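You operate a simulated robot arm through the tools that you are given. There is no shell and no other tool. Be economical: measure what you need, move in short steps, check, and stop when the job is done.

Carry out the task below with a simulated robot arm. There is one attempt and no reset: what you move stays moved.

Task
Switch off and unplug both shore lines, lay the plugs on the small shelf and slide the covers shut.
Fine: each knob goes to OFF before its plug comes out, and each cover shuts after.

It is judged by the outcome, as a careful person would: the job done as asked, and still so three seconds after it is handed in. It fails if anything else is knocked over, pushed out of place, dropped, spilled or broken. Lids that push on must go on centred and level and be pressed home; caps that screw on are set level and turned clockwise until they are tight.

Robot
A 7-joint arm with a two-finger parallel gripper, fixed in place. Base frame: the origin is at the foot of the arm, x ahead of it, y to its left, z up. Units: mm, degrees, N and s.
With the tool pointing down near the work surface it reaches from about 100 to 340 mm from the base axis. Its first joint turns from -115.0 to 115.0 degrees. Payload 3.91 kg.
The TCP is the grasp point between the finger pads, 30 mm short of the fingertips. In the tool frame z runs along the fingers and y along their closing line. The gripper opens to 110 mm. The fingers are 20 mm wide and 10 mm thick; the gripper's body (48 by 112 mm) begins 55 mm behind the TCP.
Orientation is told as [roll, pitch, yaw] about the base's x, y, z axes, in that order, counted from this pose: with the fingers straight down and closing along the base's y, the tool's x points along the base's -x, its y along +y and its z along -z.

Tools
- The arm moves only by the tool apply_moves. Its argument "plan" is a list of rows, each a list of 6 numbers: the shift along the base's x, y, z in mm, then the turn, a rotation vector about the base's x, y, z in rad. In form: [[tx, ty, tz, wx, wy, wz], ...]. A call has 1 to 20 rows; each row is the pose to reach, as a shift and turn from the pose commanded when the call began. "claw" is the closure, from 0 (fully open) to 1 (shut), set as the call begins (left out, the last holds). Each row takes 0.2 s and may step no farther than 50 mm and 8.6 degrees from the row before; otherwise, or with a gripper value out of range, the whole call is refused. A pose out of reach is approached as far as the arm can. The call stops where the force on the tool passes 40 N (or 10 N more than at its start, if that is more) or the arm is blocked; 0.2 s more then pass. Each finger travels about 108 mm/s and halts on what it meets, pressing with about 40 N; the grip force reading is that of the motor and also rises with nothing between the fingers. The clock runs only during rows and for 0.2 s after the last one: add rows that repeat a pose to give the fingers time. It gives the time, the measured TCP pose, the force on the tool (base axes), the opening and the grip force at its end, in the units of the frame above (readings bear some noise), and new pictures: "views" is both (left out), scene, wrist or none.
- Cameras (640 x 400 px; columns grow to the right, rows downward): "scene" is fixed at [48.5, -498.4, 1500.7]; the picture's right is [0.81, -0.59, 0.00], its down [-0.15, -0.21, -0.97] and it looks along [0.57, 0.78, -0.26] (base axes); focal length 340 px, centre (320, 200). "wrist" rides on the gripper at [72, 17, -103] in the tool frame; the picture's right is [-0.23, 0.97, 0.00], its down [-0.76, -0.18, -0.62] and it looks along [-0.61, -0.14, 0.78] (tool axes); focal length 222 px, centre (320, 200). There is no depth. A picture from a camera that has moved, and an enlarged one, comes with that camera's place and axes in the base frame and with its lens.
- move_column(by): slides the trunk up (or, below 0, down) by that many mm; the arm rides with it, the base frame stays. It gives what a move gives, with no picture.
- inspect(camera, box): a new picture of the part [left, top, right, bottom] of that camera's present view, enlarged. No time passes.
- job_done(): hands the job in; it is judged then, once.

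Go step by step. Nothing tells you positions but the pictures and the camera data: compare them with the known pose of the tool, close in by small moves and look again before you grip or let go. The budget is 120 turns and 200 pictures, counting those below and the enlarged ones. Unless the task says otherwise, let go and move clear before handing in, and close with one line.

The tools are called by a JSON object that holds its "name" and its "arguments". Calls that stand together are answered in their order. apply_moves: Moves the arm, as the interface text tells. Its arguments: {"type":"object","properties":{"plan":{"type":"array"},"claw":{"type":"number"},"views":{"type":"string","enum":["both","scene","wrist","none"]}},"required":["plan"]} The other tools are called the same way: move_column (by) slides the trunk up or down; inspect (camera, box) takes an enlarged picture of a part of a camera's view; job_done () hands the job in.

At the start:

```text
t: 0.0
tool_pos: [339.9, 326.5, 1454.3]
orientation: [0.0, 0.1, 0.0]
force: [0.0, -1.2, 0.2]
finger_gap: 110.0
gripper_force: 0.2
trunk travel left (down, up): [-925.0, 65.0]
```

scene: 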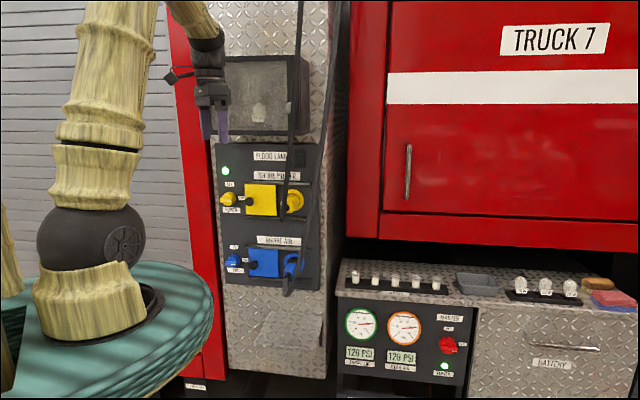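
wrist: 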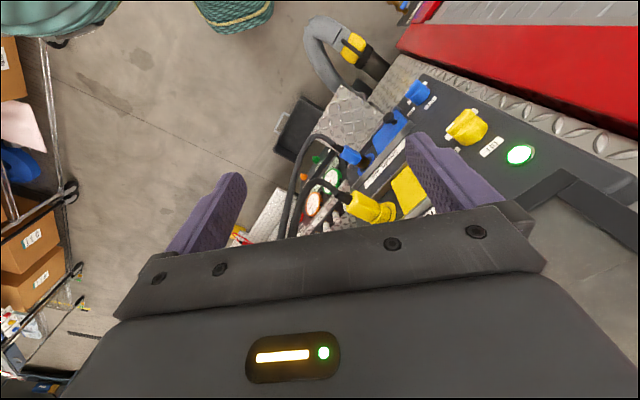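

I see a dark panel on a truck wall with a yellow and a blue shore line, each with a knob, a sliding cover and a plug. I'll enlarge the views before I move.

{"name": "inspect", "arguments": {"camera": "scene", "box": [200, 130, 344, 220]}}

{"name": "inspect", "arguments": {"camera": "scene", "box": [200, 210, 344, 300]}}

{"name": "inspect", "arguments": {"camera": "wrist", "box": [260, 60, 580, 260]}}

{"name": "inspect", "arguments": {"camera": "scene", "box": [160, 30, 352, 150]}}

```text
4.44 times, centred on (272, 175) of scene
camera zoom: at [48.5, -498.4, 1500.7], right [0.81, -0.59, 0.0], down [-0.15, -0.21, -0.97], along [0.57, 0.78, -0.26], focal length 1509 px, centre (533, 311)
```

zoom: 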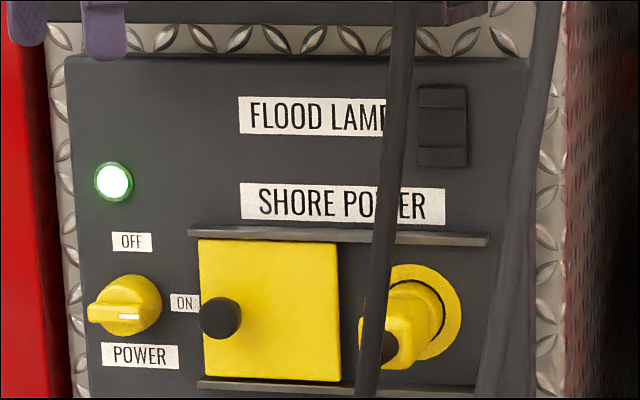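

```text
4.44 times, centred on (272, 255) of scene
camera zoom: at [48.5, -498.4, 1500.7], right [0.81, -0.59, 0.0], down [-0.15, -0.21, -0.97], along [0.57, 0.78, -0.26], focal length 1509 px, centre (533, -44)
```

zoom: 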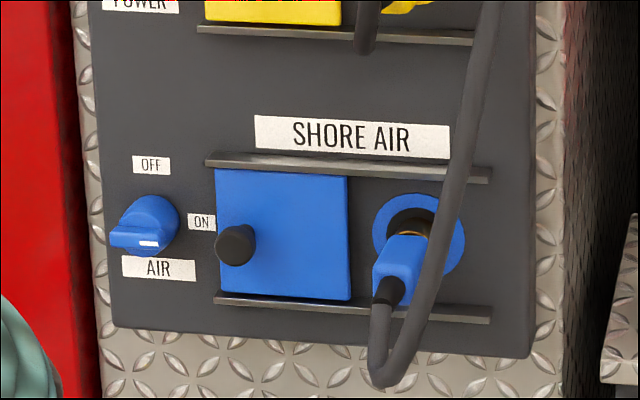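

```text
2.00 times, centred on (420, 160) of wrist
camera zoom: at [268.1, 342.7, 1557.8], right [0.23, 0.97, 0.0], down [0.76, -0.18, 0.62], along [0.61, -0.14, -0.78], focal length 444 px, centre (120, 280)
```

zoom: 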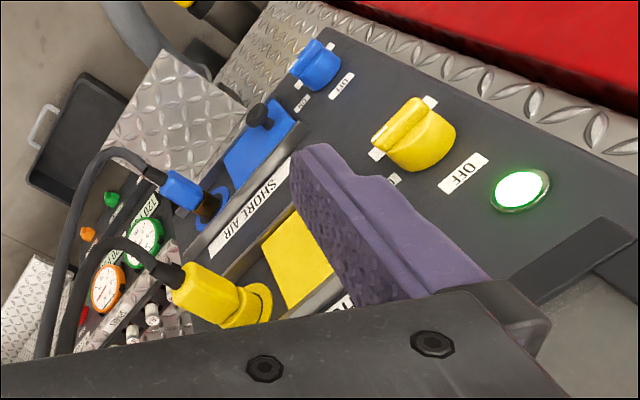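

```text
3.33 times, centred on (256, 90) of scene
camera zoom: at [48.5, -498.4, 1500.7], right [0.81, -0.59, 0.0], down [-0.15, -0.21, -0.97], along [0.57, 0.78, -0.26], focal length 1132 px, centre (533, 567)
```

zoom: 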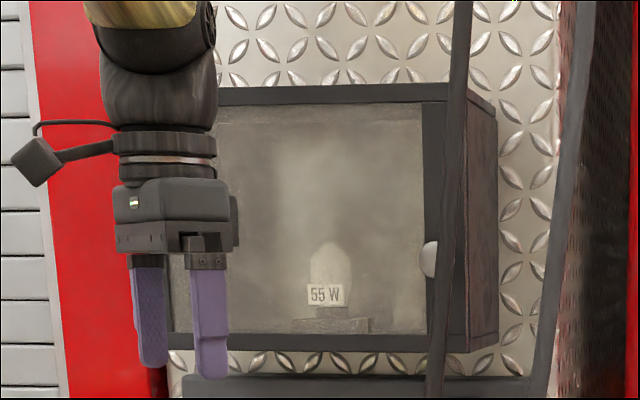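

The panel faces roughly along (-0.5, -0.86), about 680 mm from the base axis, with p = (0.86, -0.5) as its rightward axis. I'll turn the gripper to face the panel horizontally, with its camera underneath, backing off slightly.

{"name": "apply_moves", "arguments": {"plan": [[-3, -5, 0, 0.0624, -0.109, 0.0624], [-6, -10, 0, 0.1248, -0.218, 0.1248], [-9, -15, 0, 0.1872, -0.327, 0.1872], [-12, -20, 0, 0.2496, -0.436, 0.2496], [-15, -25, 0, 0.312, -0.545, 0.312], [-18, -30, 0, 0.3744, -0.654, 0.3744], [-21, -35, 0, 0.4368, -0.763, 0.4368], [-24, -40, 0, 0.4992, -0.872, 0.4992], [-27, -45, 0, 0.5616, -0.981, 0.5616], [-30, -50, 0, 0.624, -1.09, 0.624], [-33, -55, 0, 0.6864, -1.199, 0.6864], [-36, -60, 0, 0.7488, -1.308, 0.7488], [-39, -65, 0, 0.8112, -1.417, 0.8112]]}}

```text
t: 2.8
tool_pos: [362.2, 296.4, 1504.0]
orientation: [-144.2, -89.9, -155.9]
force: [0.8, -0.8, 0.0]
finger_gap: 110.0
gripper_force: 0.1
out of reach, approached as far as the arm can: row 10, 11, 12, 13
trunk travel left (down, up): [-925.0, 65.0]
camera wrist: at [295.8, 214.3, 1432.0], right [-0.84, 0.49, 0.23], down [-0.16, -0.63, 0.76], along [0.52, 0.6, 0.61], focal length 222 px, centre (320, 200)
```

scene: 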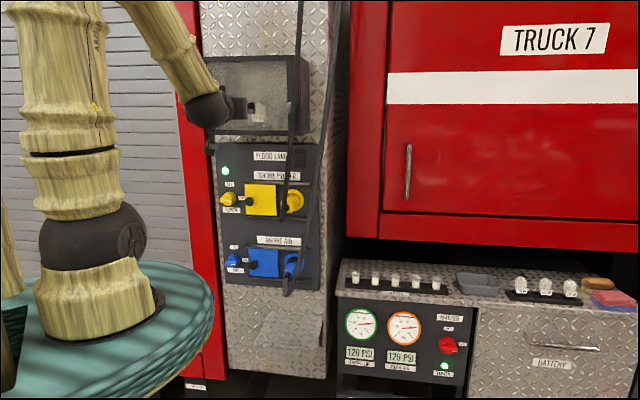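
wrist: 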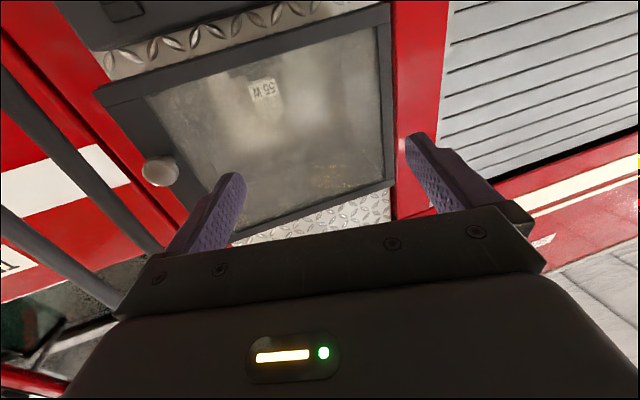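

The tool now faces the wall horizontally, ahead of the lamp box. I'll lower the trunk so the wrist camera comes level with the panel.

{"name": "move_column", "arguments": {"by": -280}}

{"name": "apply_moves", "arguments": {"plan": [[0, 0, 0, 0, 0, 0]]}}

```text
t: 5.6
tool_pos: [359.9, 295.1, 1225.1]
orientation: [-155.5, -89.9, -144.7]
force: [-0.1, 0.0, -0.6]
finger_gap: 109.8
gripper_force: 0.0
trunk travel left (down, up): [-645.0, 345.0]
```

```text
t: 6.0
tool_pos: [360.9, 296.2, 1225.9]
orientation: [-154.9, -89.8, -145.4]
force: [-0.2, -0.5, 0.1]
finger_gap: 109.7
gripper_force: 0.1
trunk travel left (down, up): [-645.0, 345.0]
camera wrist: at [294.1, 213.9, 1152.6], right [-0.84, 0.49, 0.23], down [-0.16, -0.63, 0.76], along [0.52, 0.6, 0.61], focal length 222 px, centre (320, 200)
```

scene: 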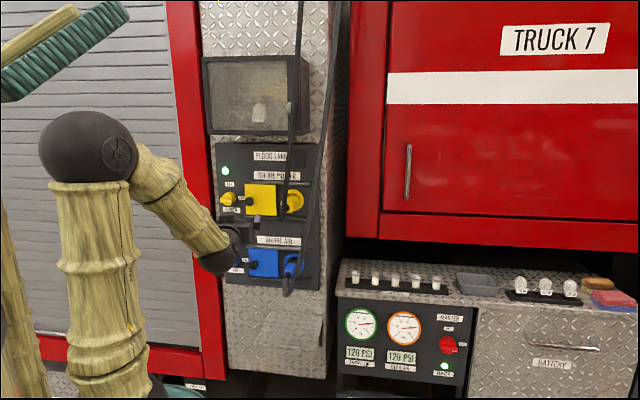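
wrist: 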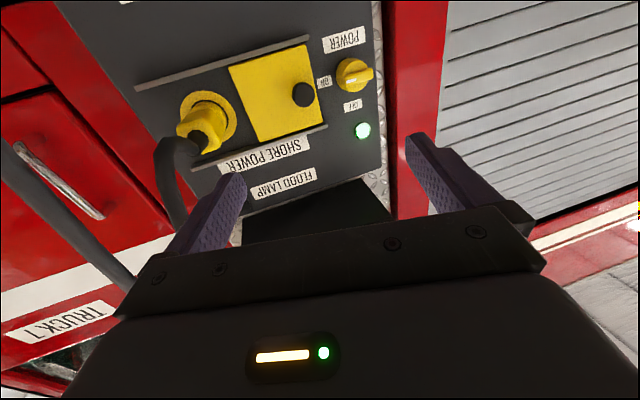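

Now the yellow unit fills the wrist view. I'll zoom in to measure it.

{"name": "inspect", "arguments": {"camera": "wrist", "box": [140, 10, 396, 170]}}

{"name": "inspect", "arguments": {"camera": "scene", "box": [200, 290, 360, 390]}}

```text
2.50 times, centred on (268, 90) of wrist
camera zoom: at [294.1, 213.9, 1152.6], right [-0.84, 0.49, 0.23], down [-0.16, -0.63, 0.76], along [0.52, 0.6, 0.61], focal length 555 px, centre (450, 475)
```

zoom: 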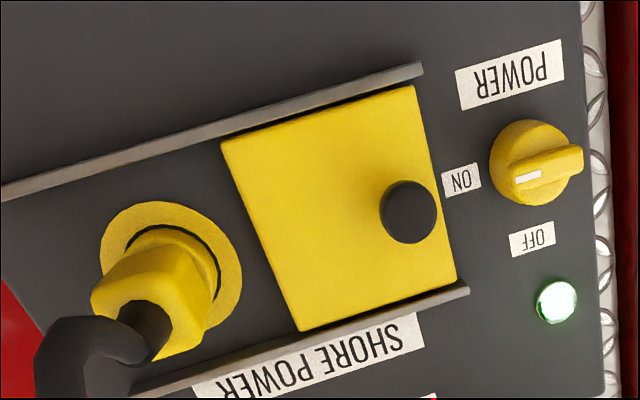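

```text
4.00 times, centred on (280, 340) of scene
camera zoom: at [48.5, -498.4, 1500.7], right [0.81, -0.59, 0.0], down [-0.15, -0.21, -0.97], along [0.57, 0.78, -0.26], focal length 1358 px, centre (480, -360)
```

zoom: 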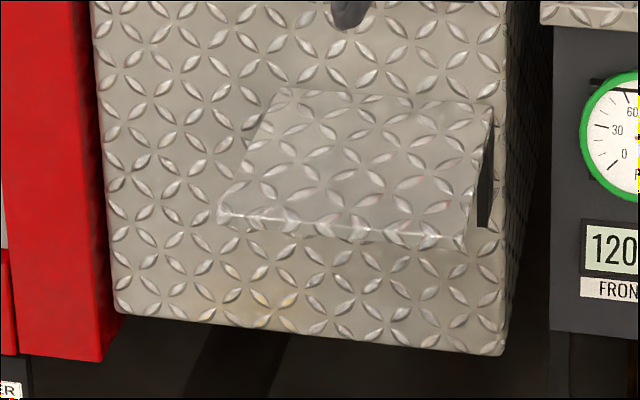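

The rails' perspective and the triangulation both show the panel's right axis at about -44°, not -30°, with its face roughly 703 mm out. I'll turn the tool square to it and look again.

{"name": "apply_moves", "arguments": {"plan": [[0, 0, 0, 0, 0, -0.122], [0, 0, 0, 0, 0, -0.244]], "views": "none"}}

{"name": "inspect", "arguments": {"camera": "wrist", "box": [120, 0, 440, 200]}}

```text
t: 6.6
tool_pos: [365.8, 301.0, 1230.1]
orientation: [-50.9, -89.9, 96.6]
force: [-0.3, -0.4, -1.0]
finger_gap: 110.0
gripper_force: 0.0
out of reach, approached as far as the arm can: row 1, 2
trunk travel left (down, up): [-645.0, 345.0]
```

```text
2.00 times, centred on (280, 100) of wrist
camera zoom: at [282.7, 238.2, 1158.8], right [-0.7, 0.68, 0.23], down [-0.31, -0.57, 0.76], along [0.65, 0.46, 0.61], focal length 444 px, centre (400, 400)
```

zoom: 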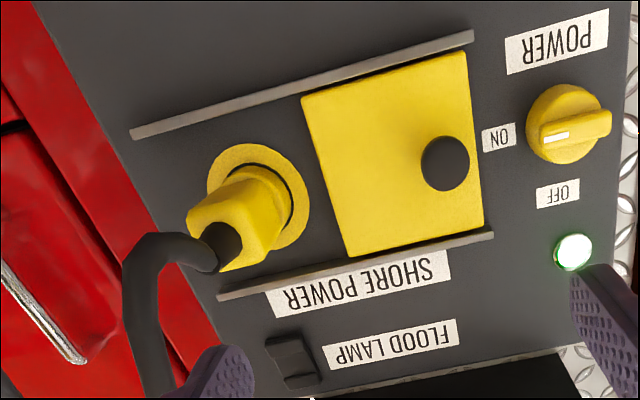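

The panel sits at about -45°: right axis e = (0.707, -0.707), inward axis m = (0.707, 0.707), face at m ≈ 705. In (e, z), the yellow knob is near (-65, 1220), the handle near (12, 1221) and the socket near (145, 1220). The blue set is about 220 mm lower. I'll roll the gripper 90° and come in front of the yellow knob.

{"name": "apply_moves", "arguments": {"plan": [[-0.7, 13.6, -0.9, 0.101, 0.101, -0.001], [-1.4, 27.2, -1.8, 0.202, 0.202, -0.002], [-2.1, 40.8, -2.7, 0.303, 0.303, -0.003], [-2.8, 54.4, -3.6, 0.404, 0.404, -0.004], [-3.5, 68.0, -4.5, 0.505, 0.505, -0.005], [-4.2, 81.6, -5.4, 0.606, 0.606, -0.006], [-4.9, 95.2, -6.3, 0.707, 0.707, -0.007], [-5.6, 108.8, -7.2, 0.808, 0.808, -0.008], [-6.3, 122.4, -8.1, 0.909, 0.909, -0.009], [-7.0, 136.0, -9.0, 1.01, 1.01, -0.01], [-7.7, 149.6, -9.9, 1.111, 1.111, -0.012]], "claw": 0.6}}

```text
t: 9.0
tool_pos: [359.6, 452.7, 1222.6]
orientation: [90.4, 0.1, -45.5]
force: [-0.8, 0.2, -0.8]
finger_gap: 44.1
gripper_force: 0.0
trunk travel left (down, up): [-645.0, 345.0]
camera wrist: at [235.4, 430.8, 1239.0], right [0.16, -0.17, 0.97], down [0.09, -0.98, -0.18], along [0.98, 0.12, -0.14], focal length 222 px, centre (320, 200)
```

scene: 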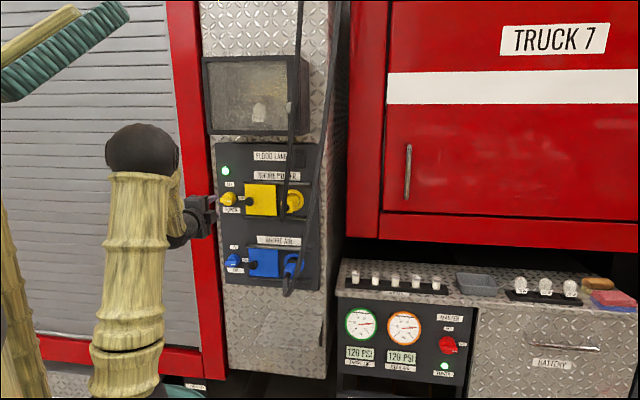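
wrist: 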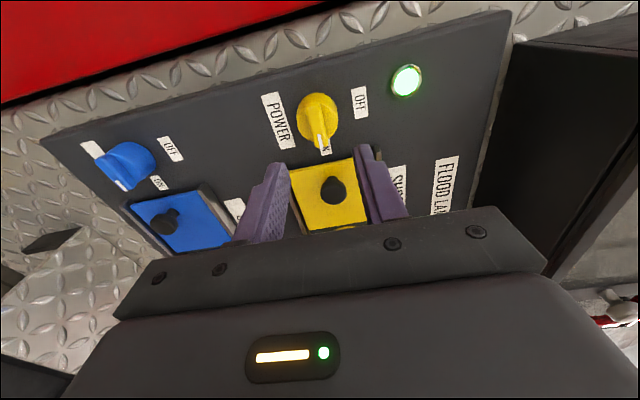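

The arm is in front of the panel with its jaws closing vertically. I'll zoom in to locate the knob's bar.

{"name": "inspect", "arguments": {"camera": "wrist", "box": [220, 60, 428, 190]}}

{"name": "inspect", "arguments": {"camera": "scene", "box": [180, 160, 276, 220]}}

```text
3.08 times, centred on (324, 125) of wrist
camera zoom: at [235.4, 430.8, 1239.0], right [0.16, -0.17, 0.97], down [0.09, -0.98, -0.18], along [0.98, 0.12, -0.14], focal length 684 px, centre (308, 431)
```

zoom: 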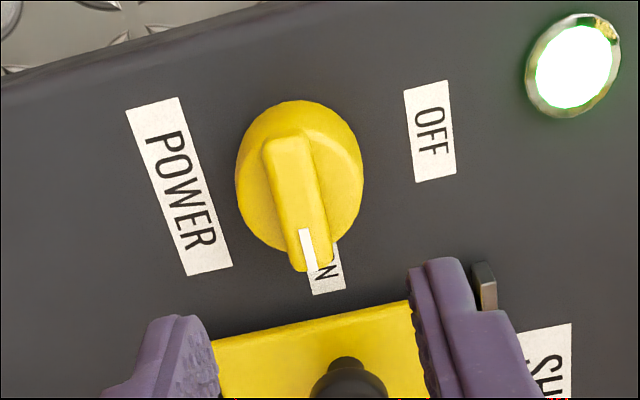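

```text
6.67 times, centred on (228, 190) of scene
camera zoom: at [48.5, -498.4, 1500.7], right [0.81, -0.59, 0.0], down [-0.15, -0.21, -0.97], along [0.57, 0.78, -0.26], focal length 2263 px, centre (933, 267)
```

zoom: 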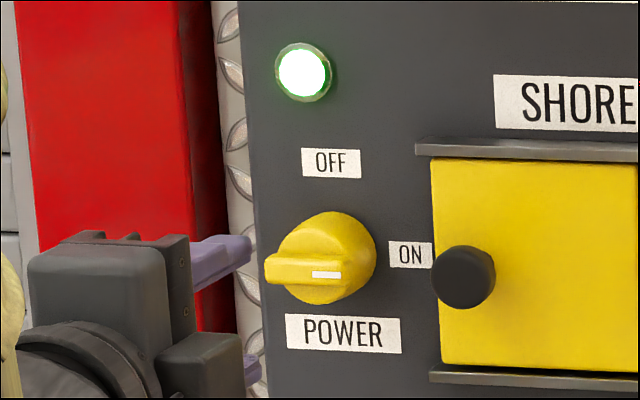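

The yellow knob's bar is about 13 mm thick, its front at m ≈ 664, e ≈ -66, z ≈ 1220. I'll advance with the jaws 44 mm open to straddle it.

{"name": "apply_moves", "arguments": {"plan": [[13.4, 13.4, -1], [26.8, 26.8, -2]], "views": "none"}}

```text
refused: a row must be a list of 6 entries
```

{"name": "apply_moves", "arguments": {"plan": [[13.4, 13.4, -1, 0, 0, 0], [26.8, 26.8, -2, 0, 0, 0], [40.2, 40.2, -2.5, 0, 0, 0], [52, 52, -2.5, 0, 0, 0]]}}

```text
t: 10.0
tool_pos: [410.8, 502.0, 1219.9]
orientation: [90.4, 0.0, -45.5]
force: [0.5, -0.4, 0.5]
finger_gap: 43.9
gripper_force: 0.1
trunk travel left (down, up): [-645.0, 345.0]
camera wrist: at [287.5, 482.1, 1236.0], right [0.16, -0.17, 0.97], down [0.09, -0.98, -0.18], along [0.98, 0.12, -0.14], focal length 222 px, centre (320, 200)
```

scene: 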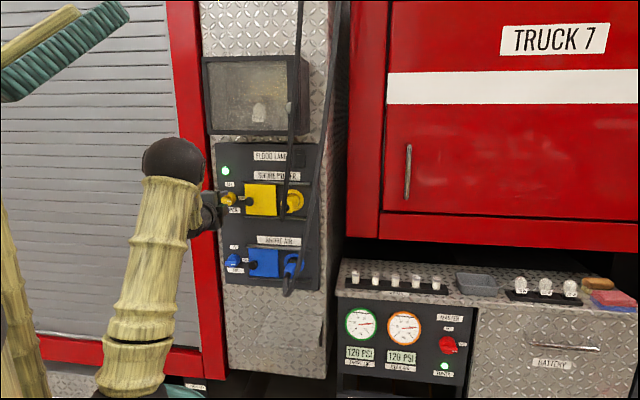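
wrist: 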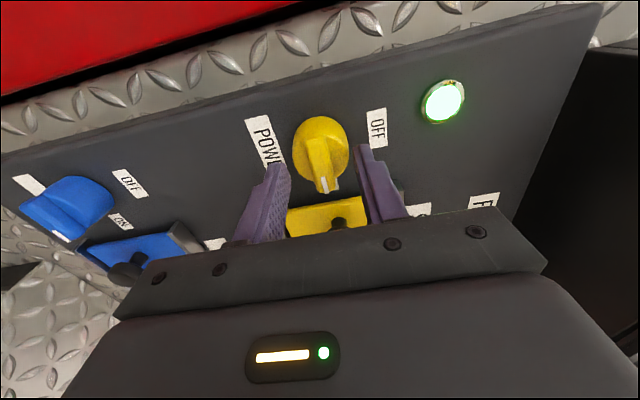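

{"name": "inspect", "arguments": {"camera": "wrist", "box": [240, 90, 400, 190]}}

{"name": "inspect", "arguments": {"camera": "scene", "box": [196, 170, 276, 220]}}

```text
4.00 times, centred on (320, 140) of wrist
camera zoom: at [287.5, 482.1, 1236.0], right [0.16, -0.17, 0.97], down [0.09, -0.98, -0.18], along [0.98, 0.12, -0.14], focal length 888 px, centre (320, 440)
```

zoom: 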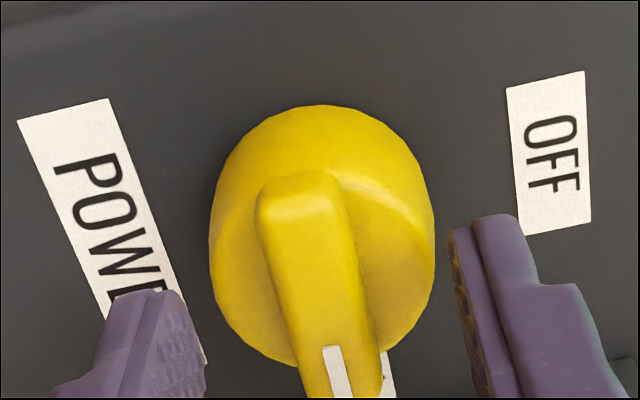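

```text
8.00 times, centred on (236, 195) of scene
camera zoom: at [48.5, -498.4, 1500.7], right [0.81, -0.59, 0.0], down [-0.15, -0.21, -0.97], along [0.57, 0.78, -0.26], focal length 2716 px, centre (992, 240)
```

zoom: 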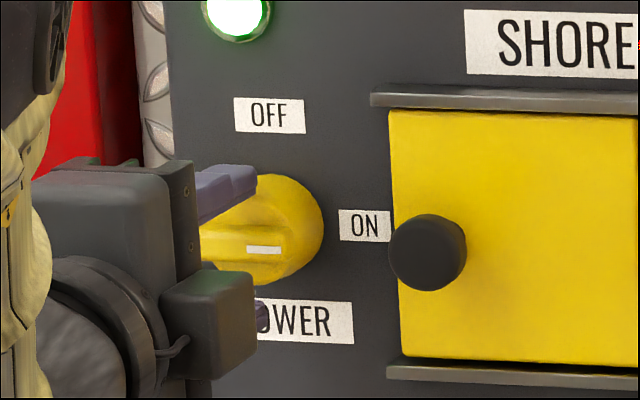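

The fingertips are only just level with the bar's front. I'll move down 2 mm, advance 14 mm more and look.

{"name": "apply_moves", "arguments": {"plan": [[3.2, 3.6, -2, 0, 0, 0], [6.4, 6.8, -2, 0, 0, 0], [9.6, 10.4, -2, 0, 0, 0]], "views": "none"}}

{"name": "inspect", "arguments": {"camera": "wrist", "box": [240, 90, 400, 190]}}

```text
t: 10.8
tool_pos: [417.8, 512.6, 1214.9]
orientation: [90.2, 0.0, -45.4]
force: [0.6, 1.9, 5.1]
finger_gap: 46.6
gripper_force: 2.4
trunk travel left (down, up): [-645.0, 345.0]
stopped in row 3: the force on the tool passed its limit (the readings are from after the stop); the commanded pose is now the measured one
```

```text
4.00 times, centred on (320, 140) of wrist
camera zoom: at [294.4, 491.2, 1233.1], right [0.16, -0.16, 0.97], down [0.09, -0.98, -0.18], along [0.98, 0.12, -0.14], focal length 888 px, centre (320, 440)
```

zoom: 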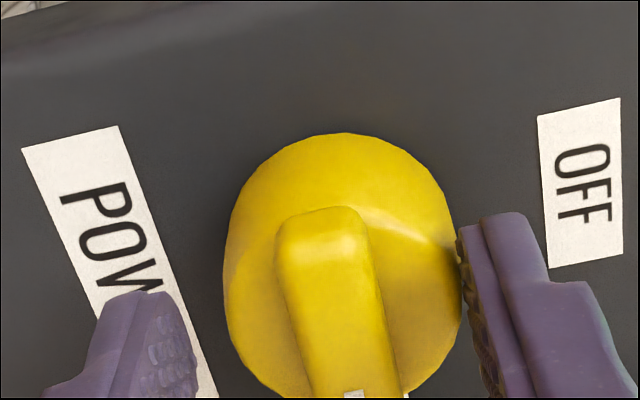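

One finger met the rim of the knob's skirt. I'll back off 6 mm, recentre vertically and close on the bar.

{"name": "apply_moves", "arguments": {"plan": [[-5, -5, 0, 0, 0, 0], [-5, -5, 3, 0, 0, 0]], "views": "none"}}

{"name": "apply_moves", "arguments": {"plan": [[0, 0, 0, 0, 0, 0], [0, 0, 0, 0, 0, 0], [0, 0, 0, 0, 0, 0]], "claw": 0.92}}

```text
t: 11.4
tool_pos: [412.9, 505.8, 1218.1]
orientation: [89.9, 0.0, -45.6]
force: [0.5, 0.0, -0.3]
finger_gap: 43.9
gripper_force: 0.0
trunk travel left (down, up): [-645.0, 345.0]
```

```text
t: 12.2
tool_pos: [412.5, 504.6, 1220.2]
orientation: [90.3, 0.0, -45.5]
force: [5.1, 4.2, 12.6]
finger_gap: 13.7
gripper_force: 44.3
trunk travel left (down, up): [-645.0, 345.0]
camera wrist: at [288.6, 484.2, 1236.5], right [0.16, -0.16, 0.97], down [0.09, -0.98, -0.18], along [0.98, 0.12, -0.14], focal length 222 px, centre (320, 200)
```

scene: 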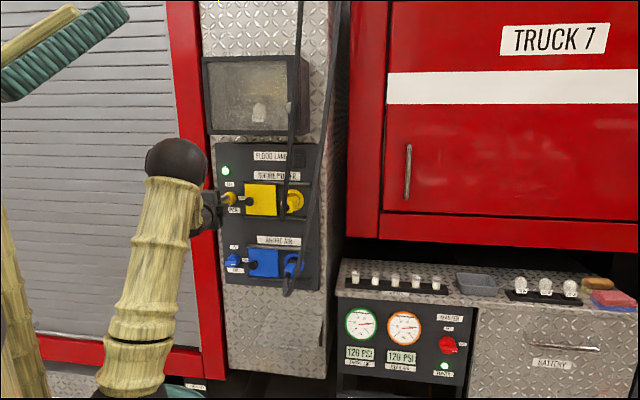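
wrist: 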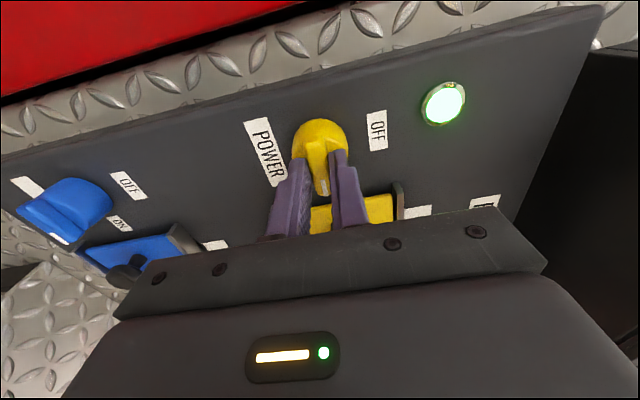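

The bar is gripped (13.7 mm). I'll turn it 90° counter-clockwise to point to OFF.

{"name": "apply_moves", "arguments": {"plan": [[0, 0, 2, -0.05, -0.05, 0], [0, 0, 2, -0.151, -0.151, 0], [0, 0, 2, -0.252, -0.252, 0], [0, 0, 2, -0.353, -0.353, 0], [0, 0, 2, -0.454, -0.454, 0], [0, 0, 2, -0.555, -0.555, 0], [0, 0, 2, -0.656, -0.656, 0], [0, 0, 2, -0.757, -0.757, 0], [0, 0, 2, -0.858, -0.858, 0], [0, 0, 2, -0.959, -0.959, 0], [0, 0, 2, -1.06, -1.06, 0], [0, 0, 2, -1.111, -1.111, 0]]}}

```text
t: 14.8
tool_pos: [412.7, 504.6, 1219.0]
orientation: [-142.2, -89.7, -172.9]
force: [-6.2, -14.3, -21.4]
finger_gap: 13.8
gripper_force: 44.9
trunk travel left (down, up): [-645.0, 345.0]
camera wrist: at [329.1, 443.2, 1146.5], right [-0.69, 0.69, 0.22], down [-0.32, -0.57, 0.76], along [0.65, 0.45, 0.61], focal length 222 px, centre (320, 200)
```

scene: 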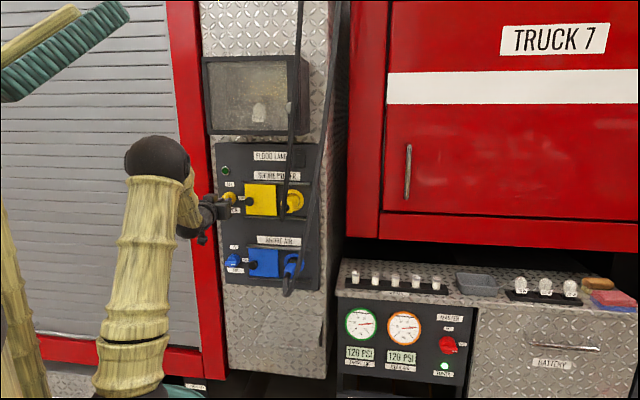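
wrist: 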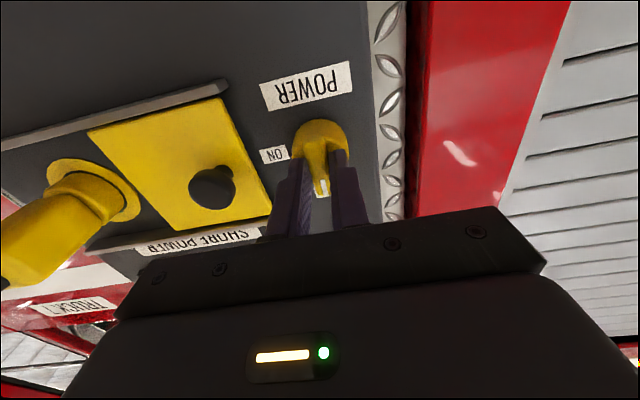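

The green light has gone out and the marker points to OFF. I'll release, back away, roll again for the blue knob and lower the trunk.

{"name": "apply_moves", "arguments": {"plan": [[0, 0, 0, 0, 0, 0], [0, 0, 0, 0, 0, 0]], "claw": 0.6, "views": "none"}}

{"name": "apply_moves", "arguments": {"plan": [[-10, -10, 0, 0, 0, 0], [-25, -25, 0, 0, 0, 0], [-40, -40, 0, 0, 0, 0], [-52, -52, 0, 0, 0, 0], [-52, -52, 0, 0.101, 0.101, 0], [-52, -52, 0, 0.202, 0.202, 0], [-52, -52, 0, 0.303, 0.303, 0], [-52, -52, 0, 0.404, 0.404, 0], [-52, -52, 0, 0.505, 0.505, 0], [-52, -52, 0, 0.606, 0.606, 0], [-52, -52, 0, 0.707, 0.707, 0], [-52, -52, 0, 0.808, 0.808, 0], [-52, -52, 0, 0.909, 0.909, 0], [-52, -52, 0, 1.01, 1.01, 0], [-52, -52, 0, 1.111, 1.111, 0]], "views": "none"}}

{"name": "move_column", "arguments": {"by": -210}}

{"name": "apply_moves", "arguments": {"plan": [[0, 0, 0, 0, 0, 0]]}}

{"name": "inspect", "arguments": {"camera": "wrist", "box": [220, 60, 428, 190]}}

```text
t: 15.4
tool_pos: [412.5, 505.8, 1222.1]
orientation: [-170.8, -89.4, -144.2]
force: [0.7, -0.5, 0.3]
finger_gap: 44.0
gripper_force: 0.0
trunk travel left (down, up): [-645.0, 345.0]
```

```text
t: 18.6
tool_pos: [361.0, 453.2, 1220.5]
orientation: [90.0, 0.0, -45.5]
force: [-0.1, 0.1, 0.4]
finger_gap: 44.1
gripper_force: 0.0
trunk travel left (down, up): [-645.0, 345.0]
```

```text
t: 20.8
tool_pos: [359.1, 453.4, 1011.5]
orientation: [90.0, -0.1, -45.5]
force: [-0.3, -0.4, -0.4]
finger_gap: 44.1
gripper_force: 0.1
trunk travel left (down, up): [-435.0, 555.0]
```

```text
t: 21.2
tool_pos: [361.1, 454.0, 1010.9]
orientation: [90.0, 0.0, -45.5]
force: [0.3, -0.7, 0.2]
finger_gap: 43.9
gripper_force: 0.1
trunk travel left (down, up): [-435.0, 555.0]
camera wrist: at [236.5, 432.6, 1027.7], right [0.16, -0.16, 0.97], down [0.09, -0.98, -0.18], along [0.98, 0.12, -0.14], focal length 222 px, centre (320, 200)
```

scene: 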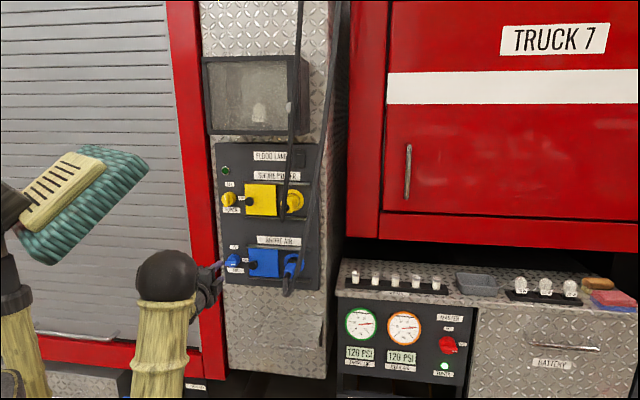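
wrist: 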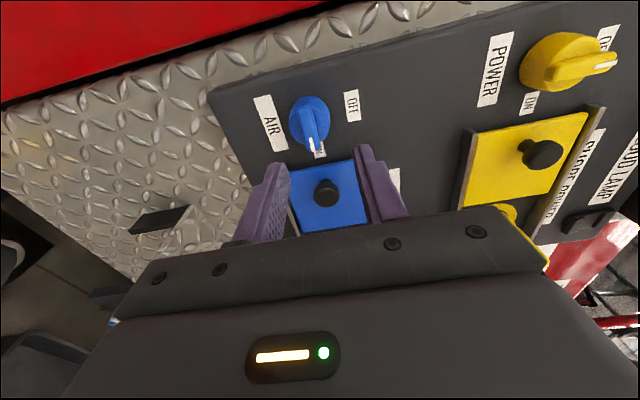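

```text
3.08 times, centred on (324, 125) of wrist
camera zoom: at [236.5, 432.6, 1027.7], right [0.16, -0.16, 0.97], down [0.09, -0.98, -0.18], along [0.98, 0.12, -0.14], focal length 684 px, centre (308, 431)
```

zoom: 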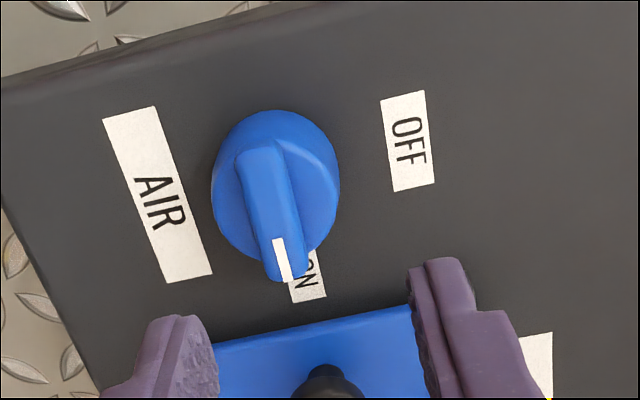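

The blue knob is about 10 mm below my tool centre, at z ≈ 1001. I'll repeat the approach I used on the yellow one.

{"name": "apply_moves", "arguments": {"plan": [[0, 0, -10, 0, 0, 0], [15, 15, -10, 0, 0, 0], [30, 30, -10, 0, 0, 0], [44, 44, -10, 0, 0, 0], [51.5, 51.5, -10, 0, 0, 0]], "views": "none"}}

{"name": "inspect", "arguments": {"camera": "wrist", "box": [240, 90, 400, 190]}}

```text
t: 22.4
tool_pos: [413.0, 505.9, 1000.8]
orientation: [89.9, -0.1, -45.5]
force: [0.5, 0.2, 0.1]
finger_gap: 43.9
gripper_force: 0.1
trunk travel left (down, up): [-435.0, 555.0]
```

```text
4.00 times, centred on (320, 140) of wrist
camera zoom: at [289.0, 484.5, 1017.3], right [0.16, -0.16, 0.97], down [0.09, -0.98, -0.18], along [0.98, 0.12, -0.14], focal length 888 px, centre (320, 440)
```

zoom: 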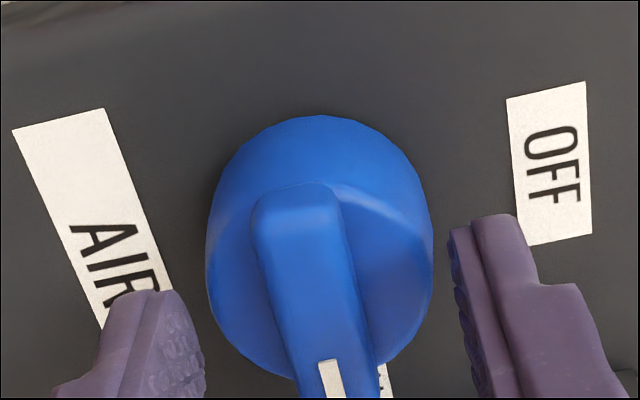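

{"name": "apply_moves", "arguments": {"plan": [[0, 0, -1.5, 0, 0, 0], [0, 0, -1.5, 0, 0, 0], [0, 0, -1.5, 0, 0, 0]], "claw": 0.92, "views": "none"}}

{"name": "apply_moves", "arguments": {"plan": [[0, 0, 0, -0.05, -0.05, 0], [0, 0, 0, -0.151, -0.151, 0], [0, 0, 0, -0.252, -0.252, 0], [0, 0, 0, -0.353, -0.353, 0], [0, 0, 0, -0.454, -0.454, 0], [0, 0, 0, -0.555, -0.555, 0], [0, 0, 0, -0.656, -0.656, 0], [0, 0, 0, -0.757, -0.757, 0], [0, 0, 0, -0.858, -0.858, 0], [0, 0, 0, -0.959, -0.959, 0], [0, 0, 0, -1.06, -1.06, 0], [0, 0, 0, -1.111, -1.111, 0]]}}

```text
t: 23.2
tool_pos: [411.8, 505.1, 1001.2]
orientation: [90.1, 0.0, -45.5]
force: [4.4, 5.3, 5.3]
finger_gap: 13.6
gripper_force: 45.0
trunk travel left (down, up): [-435.0, 555.0]
```

```text
t: 25.8
tool_pos: [413.5, 506.3, 998.7]
orientation: [-166.1, -89.6, -149.0]
force: [13.1, 3.4, 7.5]
finger_gap: 13.7
gripper_force: 44.7
trunk travel left (down, up): [-435.0, 555.0]
camera wrist: at [329.2, 443.7, 925.8], right [-0.69, 0.69, 0.23], down [-0.32, -0.57, 0.76], along [0.65, 0.45, 0.61], focal length 222 px, centre (320, 200)
```

scene: 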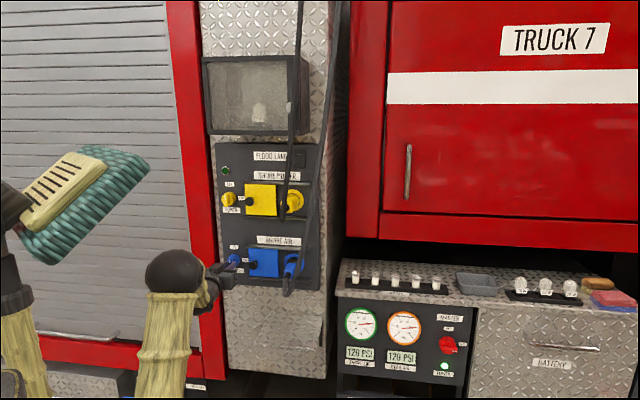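
wrist: 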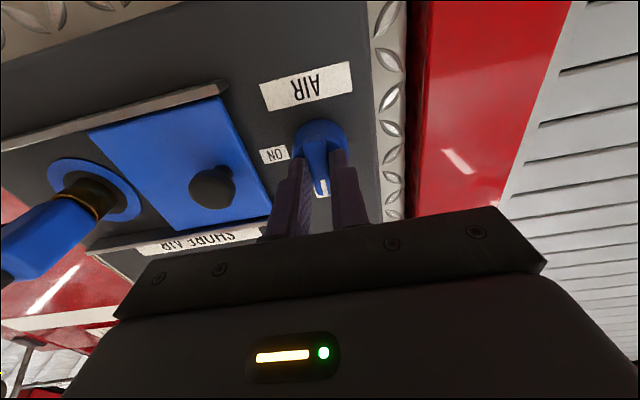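

The blue knob is at OFF as well. I'll release, back off and move right for a look at the plugs and cables.

{"name": "apply_moves", "arguments": {"plan": [[0, 0, 0, 0, 0, 0], [0, 0, 0, 0, 0, 0]], "claw": 0.5, "views": "none"}}

{"name": "apply_moves", "arguments": {"plan": [[-15, -15, 0, 0, 0, 0], [-40, -40, 0, 0, 0, 0], [-65, -65, 0, 0, 0, 0], [-80, -80, 0, 0, 0, 0], [-60, -100, 0, 0, 0, 0], [-40, -120, 0, 0, 0, 0], [-20, -140, 0, 0, 0, 0], [0, -160, 0, 0, 0, 0], [15, -175, 0, 0, 0, 0]]}}

{"name": "inspect", "arguments": {"camera": "scene", "box": [200, 140, 360, 240]}}

{"name": "inspect", "arguments": {"camera": "scene", "box": [200, 220, 360, 320]}}

```text
t: 26.4
tool_pos: [411.0, 505.2, 997.8]
orientation: [-166.6, -89.6, -148.4]
force: [0.2, 0.2, 0.0]
finger_gap: 55.1
gripper_force: 0.0
trunk travel left (down, up): [-435.0, 555.0]
```

```text
t: 28.4
tool_pos: [427.3, 329.3, 999.6]
orientation: [-168.5, -89.6, -146.3]
force: [0.2, 1.0, -0.8]
finger_gap: 55.1
gripper_force: 0.1
trunk travel left (down, up): [-435.0, 555.0]
camera wrist: at [343.0, 269.3, 926.4], right [-0.69, 0.69, 0.23], down [-0.32, -0.57, 0.76], along [0.65, 0.45, 0.61], focal length 222 px, centre (320, 200)
```

scene: 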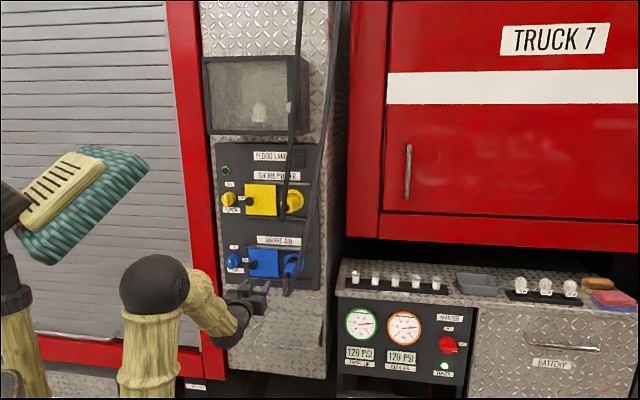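
wrist: 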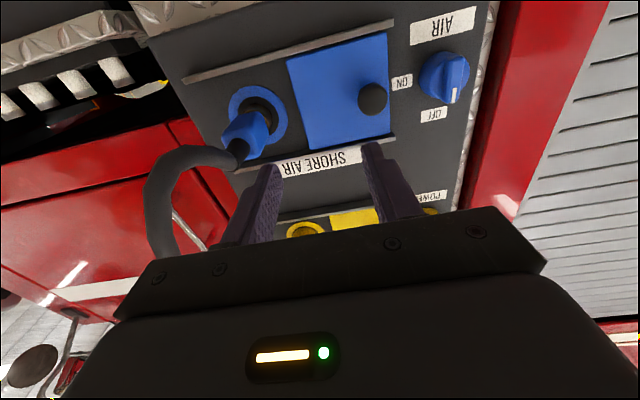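

```text
4.00 times, centred on (280, 190) of scene
camera zoom: at [48.5, -498.4, 1500.7], right [0.81, -0.59, 0.0], down [-0.15, -0.21, -0.97], along [0.57, 0.78, -0.26], focal length 1358 px, centre (480, 240)
```

zoom: 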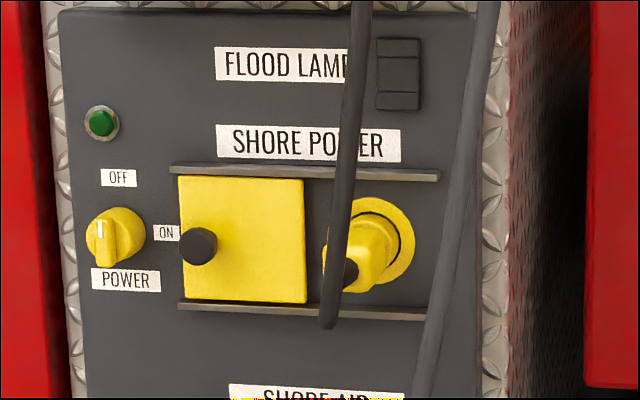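

```text
4.00 times, centred on (280, 270) of scene
camera zoom: at [48.5, -498.4, 1500.7], right [0.81, -0.59, 0.0], down [-0.15, -0.21, -0.97], along [0.57, 0.78, -0.26], focal length 1358 px, centre (480, -80)
```

zoom: 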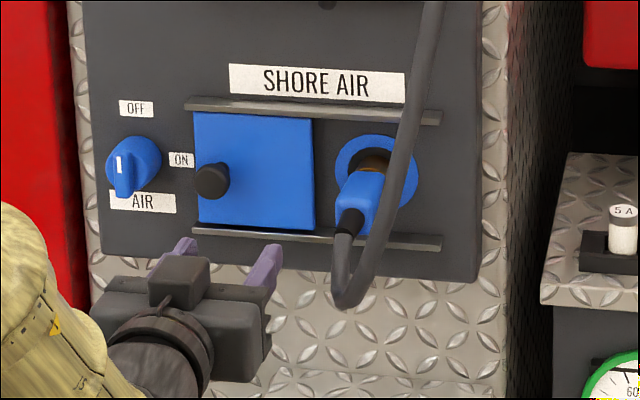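

Both knobs now point to OFF, and the plugs stick straight out along -m with cables looping upward. I'll zoom in on the blue plug to plan the grip.

{"name": "inspect", "arguments": {"camera": "wrist", "box": [140, 70, 300, 170]}}

{"name": "inspect", "arguments": {"camera": "scene", "box": [264, 244, 328, 300]}}

```text
4.00 times, centred on (220, 120) of wrist
camera zoom: at [343.0, 269.3, 926.4], right [-0.69, 0.69, 0.23], down [-0.32, -0.57, 0.76], along [0.65, 0.45, 0.61], focal length 888 px, centre (720, 520)
```

zoom: 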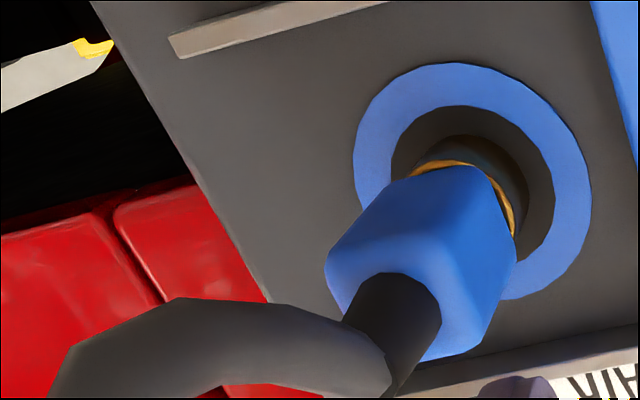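

```text
7.14 times, centred on (296, 272) of scene
camera zoom: at [48.5, -498.4, 1500.7], right [0.81, -0.59, 0.0], down [-0.15, -0.21, -0.97], along [0.57, 0.78, -0.26], focal length 2425 px, centre (491, -314)
```

zoom: 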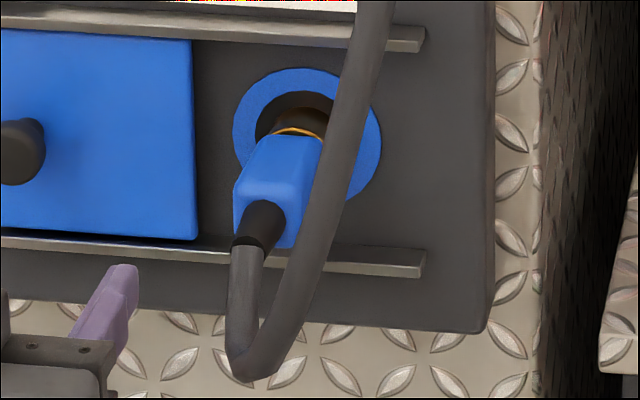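

The blue plug is a boxy body roughly 35–40 mm wide, centred near e = 142, z = 999, m ≈ 657. I'll grip it from the left along base +x with the jaws closing vertically, which stays clear of the cables. First I roll -90°, then yaw.

{"name": "apply_moves", "arguments": {"plan": [[0, 0, 0, -0.101, -0.101, 0], [0, 0, 0, -0.202, -0.202, 0], [0, 0, 0, -0.303, -0.303, 0], [0, 0, 0, -0.404, -0.404, 0], [0, 0, 0, -0.505, -0.505, 0], [0, 0, 0, -0.606, -0.606, 0], [0, 0, 0, -0.707, -0.707, 0], [0, 0, 0, -0.808, -0.808, 0], [0, 0, 0, -0.909, -0.909, 0], [0, 0, 0, -1.01, -1.01, 0], [0, 0, 0, -1.111, -1.111, 0]], "claw": 0.25, "views": "none"}}

{"name": "apply_moves", "arguments": {"plan": [[4, 6, 0, 0, 0, -0.131], [8, 12, 0, 0, 0, -0.262], [12, 18, 0, 0, 0, -0.393], [16, 24, 0, 0, 0, -0.524], [20, 30, 0, 0, 0, -0.655], [23, 35, 0, 0, 0, -0.785]]}}

```text
t: 30.8
tool_pos: [426.8, 330.6, 999.2]
orientation: [-90.1, 0.2, 135.5]
force: [-0.1, -0.6, 1.0]
finger_gap: 82.5
gripper_force: 0.1
trunk travel left (down, up): [-435.0, 555.0]
```

```text
t: 32.2
tool_pos: [448.9, 365.3, 999.2]
orientation: [-89.9, 0.0, 90.4]
force: [-0.1, -0.4, 0.2]
finger_gap: 82.6
gripper_force: 0.0
trunk travel left (down, up): [-435.0, 555.0]
camera wrist: at [346.9, 291.5, 982.2], right [0.0, 0.22, -0.97], down [-0.63, 0.76, 0.18], along [0.78, 0.61, 0.14], focal length 222 px, centre (320, 200)
```

scene: 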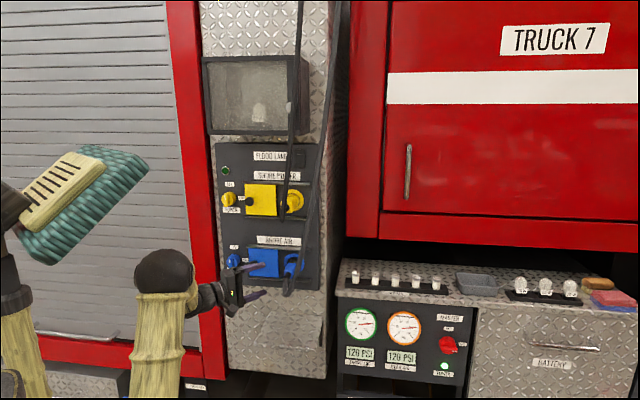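
wrist: 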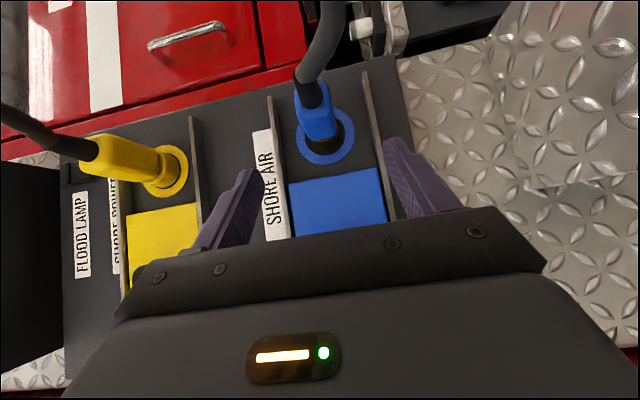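

{"name": "inspect", "arguments": {"camera": "wrist", "box": [240, 40, 400, 190]}}

```text
2.67 times, centred on (320, 115) of wrist
camera zoom: at [346.9, 291.5, 982.2], right [0.0, 0.22, -0.97], down [-0.63, 0.76, 0.18], along [0.78, 0.61, 0.14], focal length 592 px, centre (320, 427)
```

zoom: 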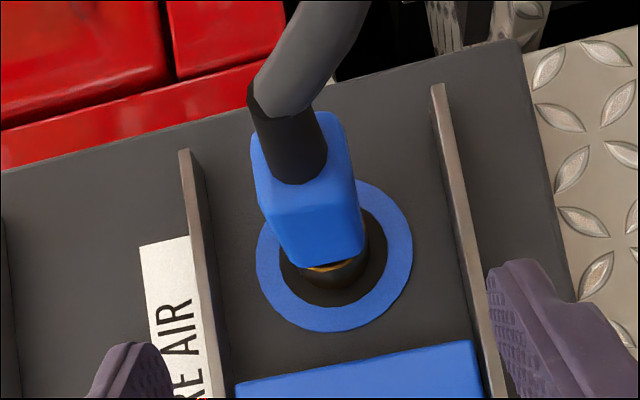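

The blue plug's body is about 30 mm square, its near face at m ≈ 621 and its axis at e ≈ 143, z ≈ 998. I'll slide in along +x, so the fingertips just reach past the axis, and look.

{"name": "apply_moves", "arguments": {"plan": [[20, -9, -0.5, 0, 0, 0], [40, -9, -0.5, 0, 0, 0], [60, -9, -0.5, 0, 0, 0], [78, -9, -0.5, 0, 0, 0], [91, -9, -0.5, 0, 0, 0]], "claw": 0.4}}

{"name": "inspect", "arguments": {"camera": "wrist", "box": [240, 40, 400, 190]}}

{"name": "inspect", "arguments": {"camera": "scene", "box": [210, 230, 330, 310]}}

```text
t: 33.4
tool_pos: [541.7, 356.8, 998.5]
orientation: [-89.9, 0.2, 90.5]
force: [0.2, 0.1, -0.2]
finger_gap: 65.8
gripper_force: 0.1
trunk travel left (down, up): [-435.0, 555.0]
camera wrist: at [439.7, 282.7, 981.5], right [0.0, 0.23, -0.97], down [-0.63, 0.76, 0.18], along [0.78, 0.61, 0.14], focal length 222 px, centre (320, 200)
```

scene: 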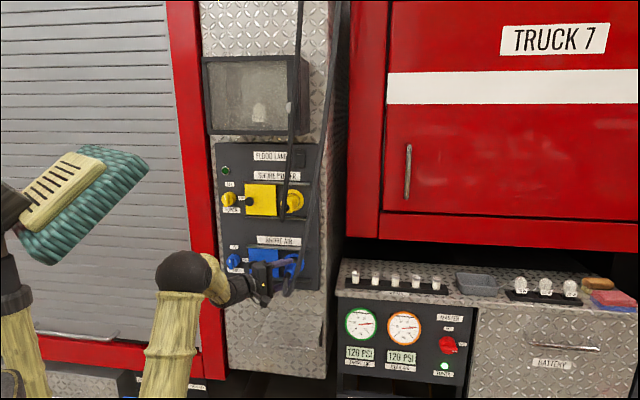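
wrist: 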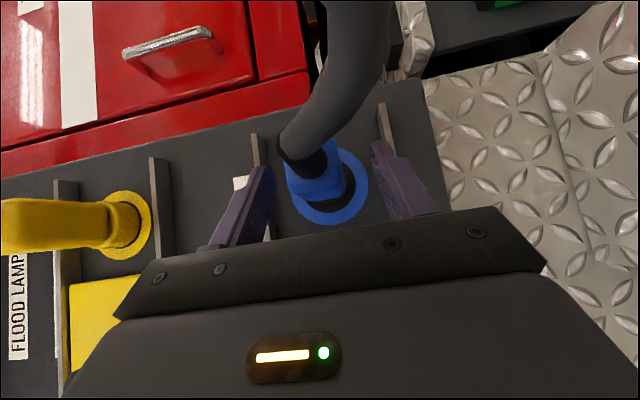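

```text
2.67 times, centred on (320, 115) of wrist
camera zoom: at [439.7, 282.7, 981.5], right [0.0, 0.23, -0.97], down [-0.63, 0.76, 0.18], along [0.78, 0.61, 0.14], focal length 592 px, centre (320, 427)
```

zoom: 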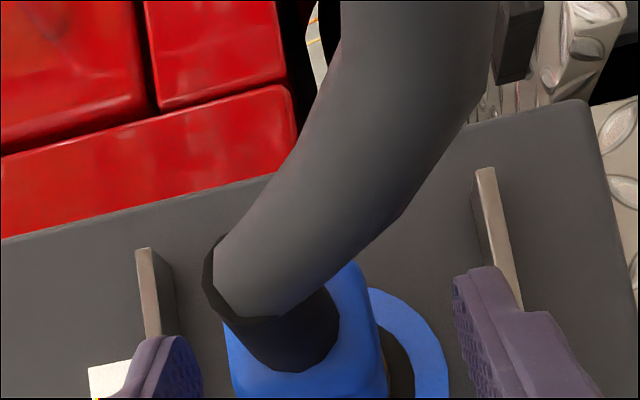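

```text
5.00 times, centred on (270, 270) of scene
camera zoom: at [48.5, -498.4, 1500.7], right [0.81, -0.59, 0.0], down [-0.15, -0.21, -0.97], along [0.57, 0.78, -0.26], focal length 1698 px, centre (570, -150)
```

zoom: 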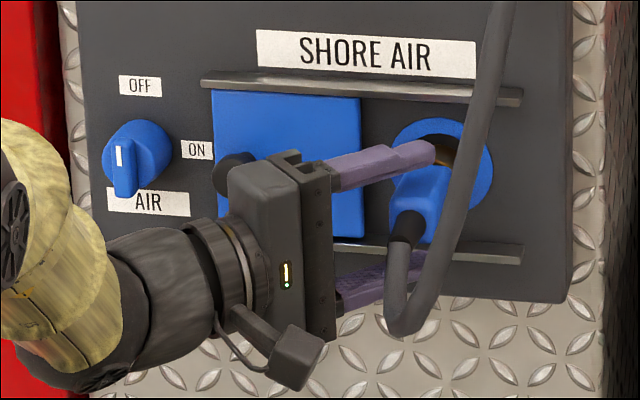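

The fingers straddle the plug above and below. Closing now.

{"name": "apply_moves", "arguments": {"plan": [[0, 0, 0, 0, 0, 0], [0, 0, 0, 0, 0, 0], [0, 0, 0, 0, 0, 0]], "claw": 0.85, "views": "none"}}

{"name": "inspect", "arguments": {"camera": "scene", "box": [210, 230, 330, 310]}}

{"name": "inspect", "arguments": {"camera": "wrist", "box": [240, 80, 400, 220]}}

```text
t: 34.2
tool_pos: [542.3, 356.6, 997.0]
orientation: [-89.9, 0.1, 90.4]
force: [0.2, -0.2, 1.0]
finger_gap: 31.6
gripper_force: 39.2
trunk travel left (down, up): [-435.0, 555.0]
```

```text
5.00 times, centred on (270, 270) of scene
camera zoom: at [48.5, -498.4, 1500.7], right [0.81, -0.59, 0.0], down [-0.15, -0.21, -0.97], along [0.57, 0.78, -0.26], focal length 1698 px, centre (570, -150)
```

zoom: 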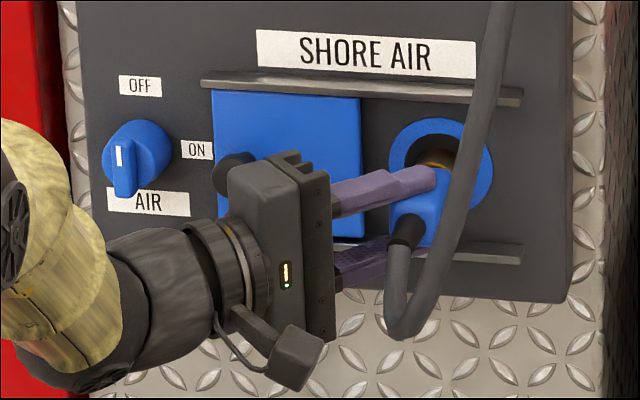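

```text
2.86 times, centred on (320, 150) of wrist
camera zoom: at [439.6, 282.7, 981.4], right [0.0, 0.23, -0.97], down [-0.63, 0.76, 0.18], along [0.78, 0.61, 0.14], focal length 635 px, centre (320, 343)
```

zoom: 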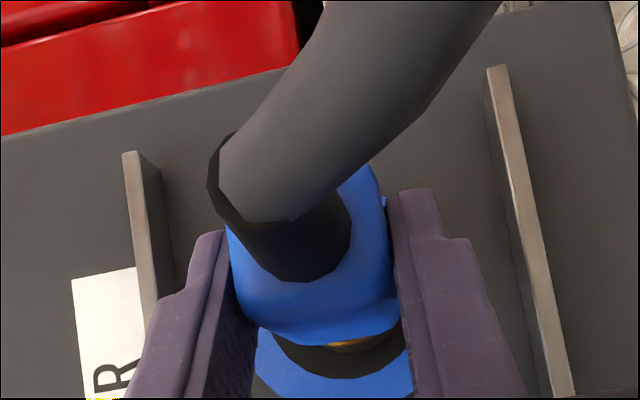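

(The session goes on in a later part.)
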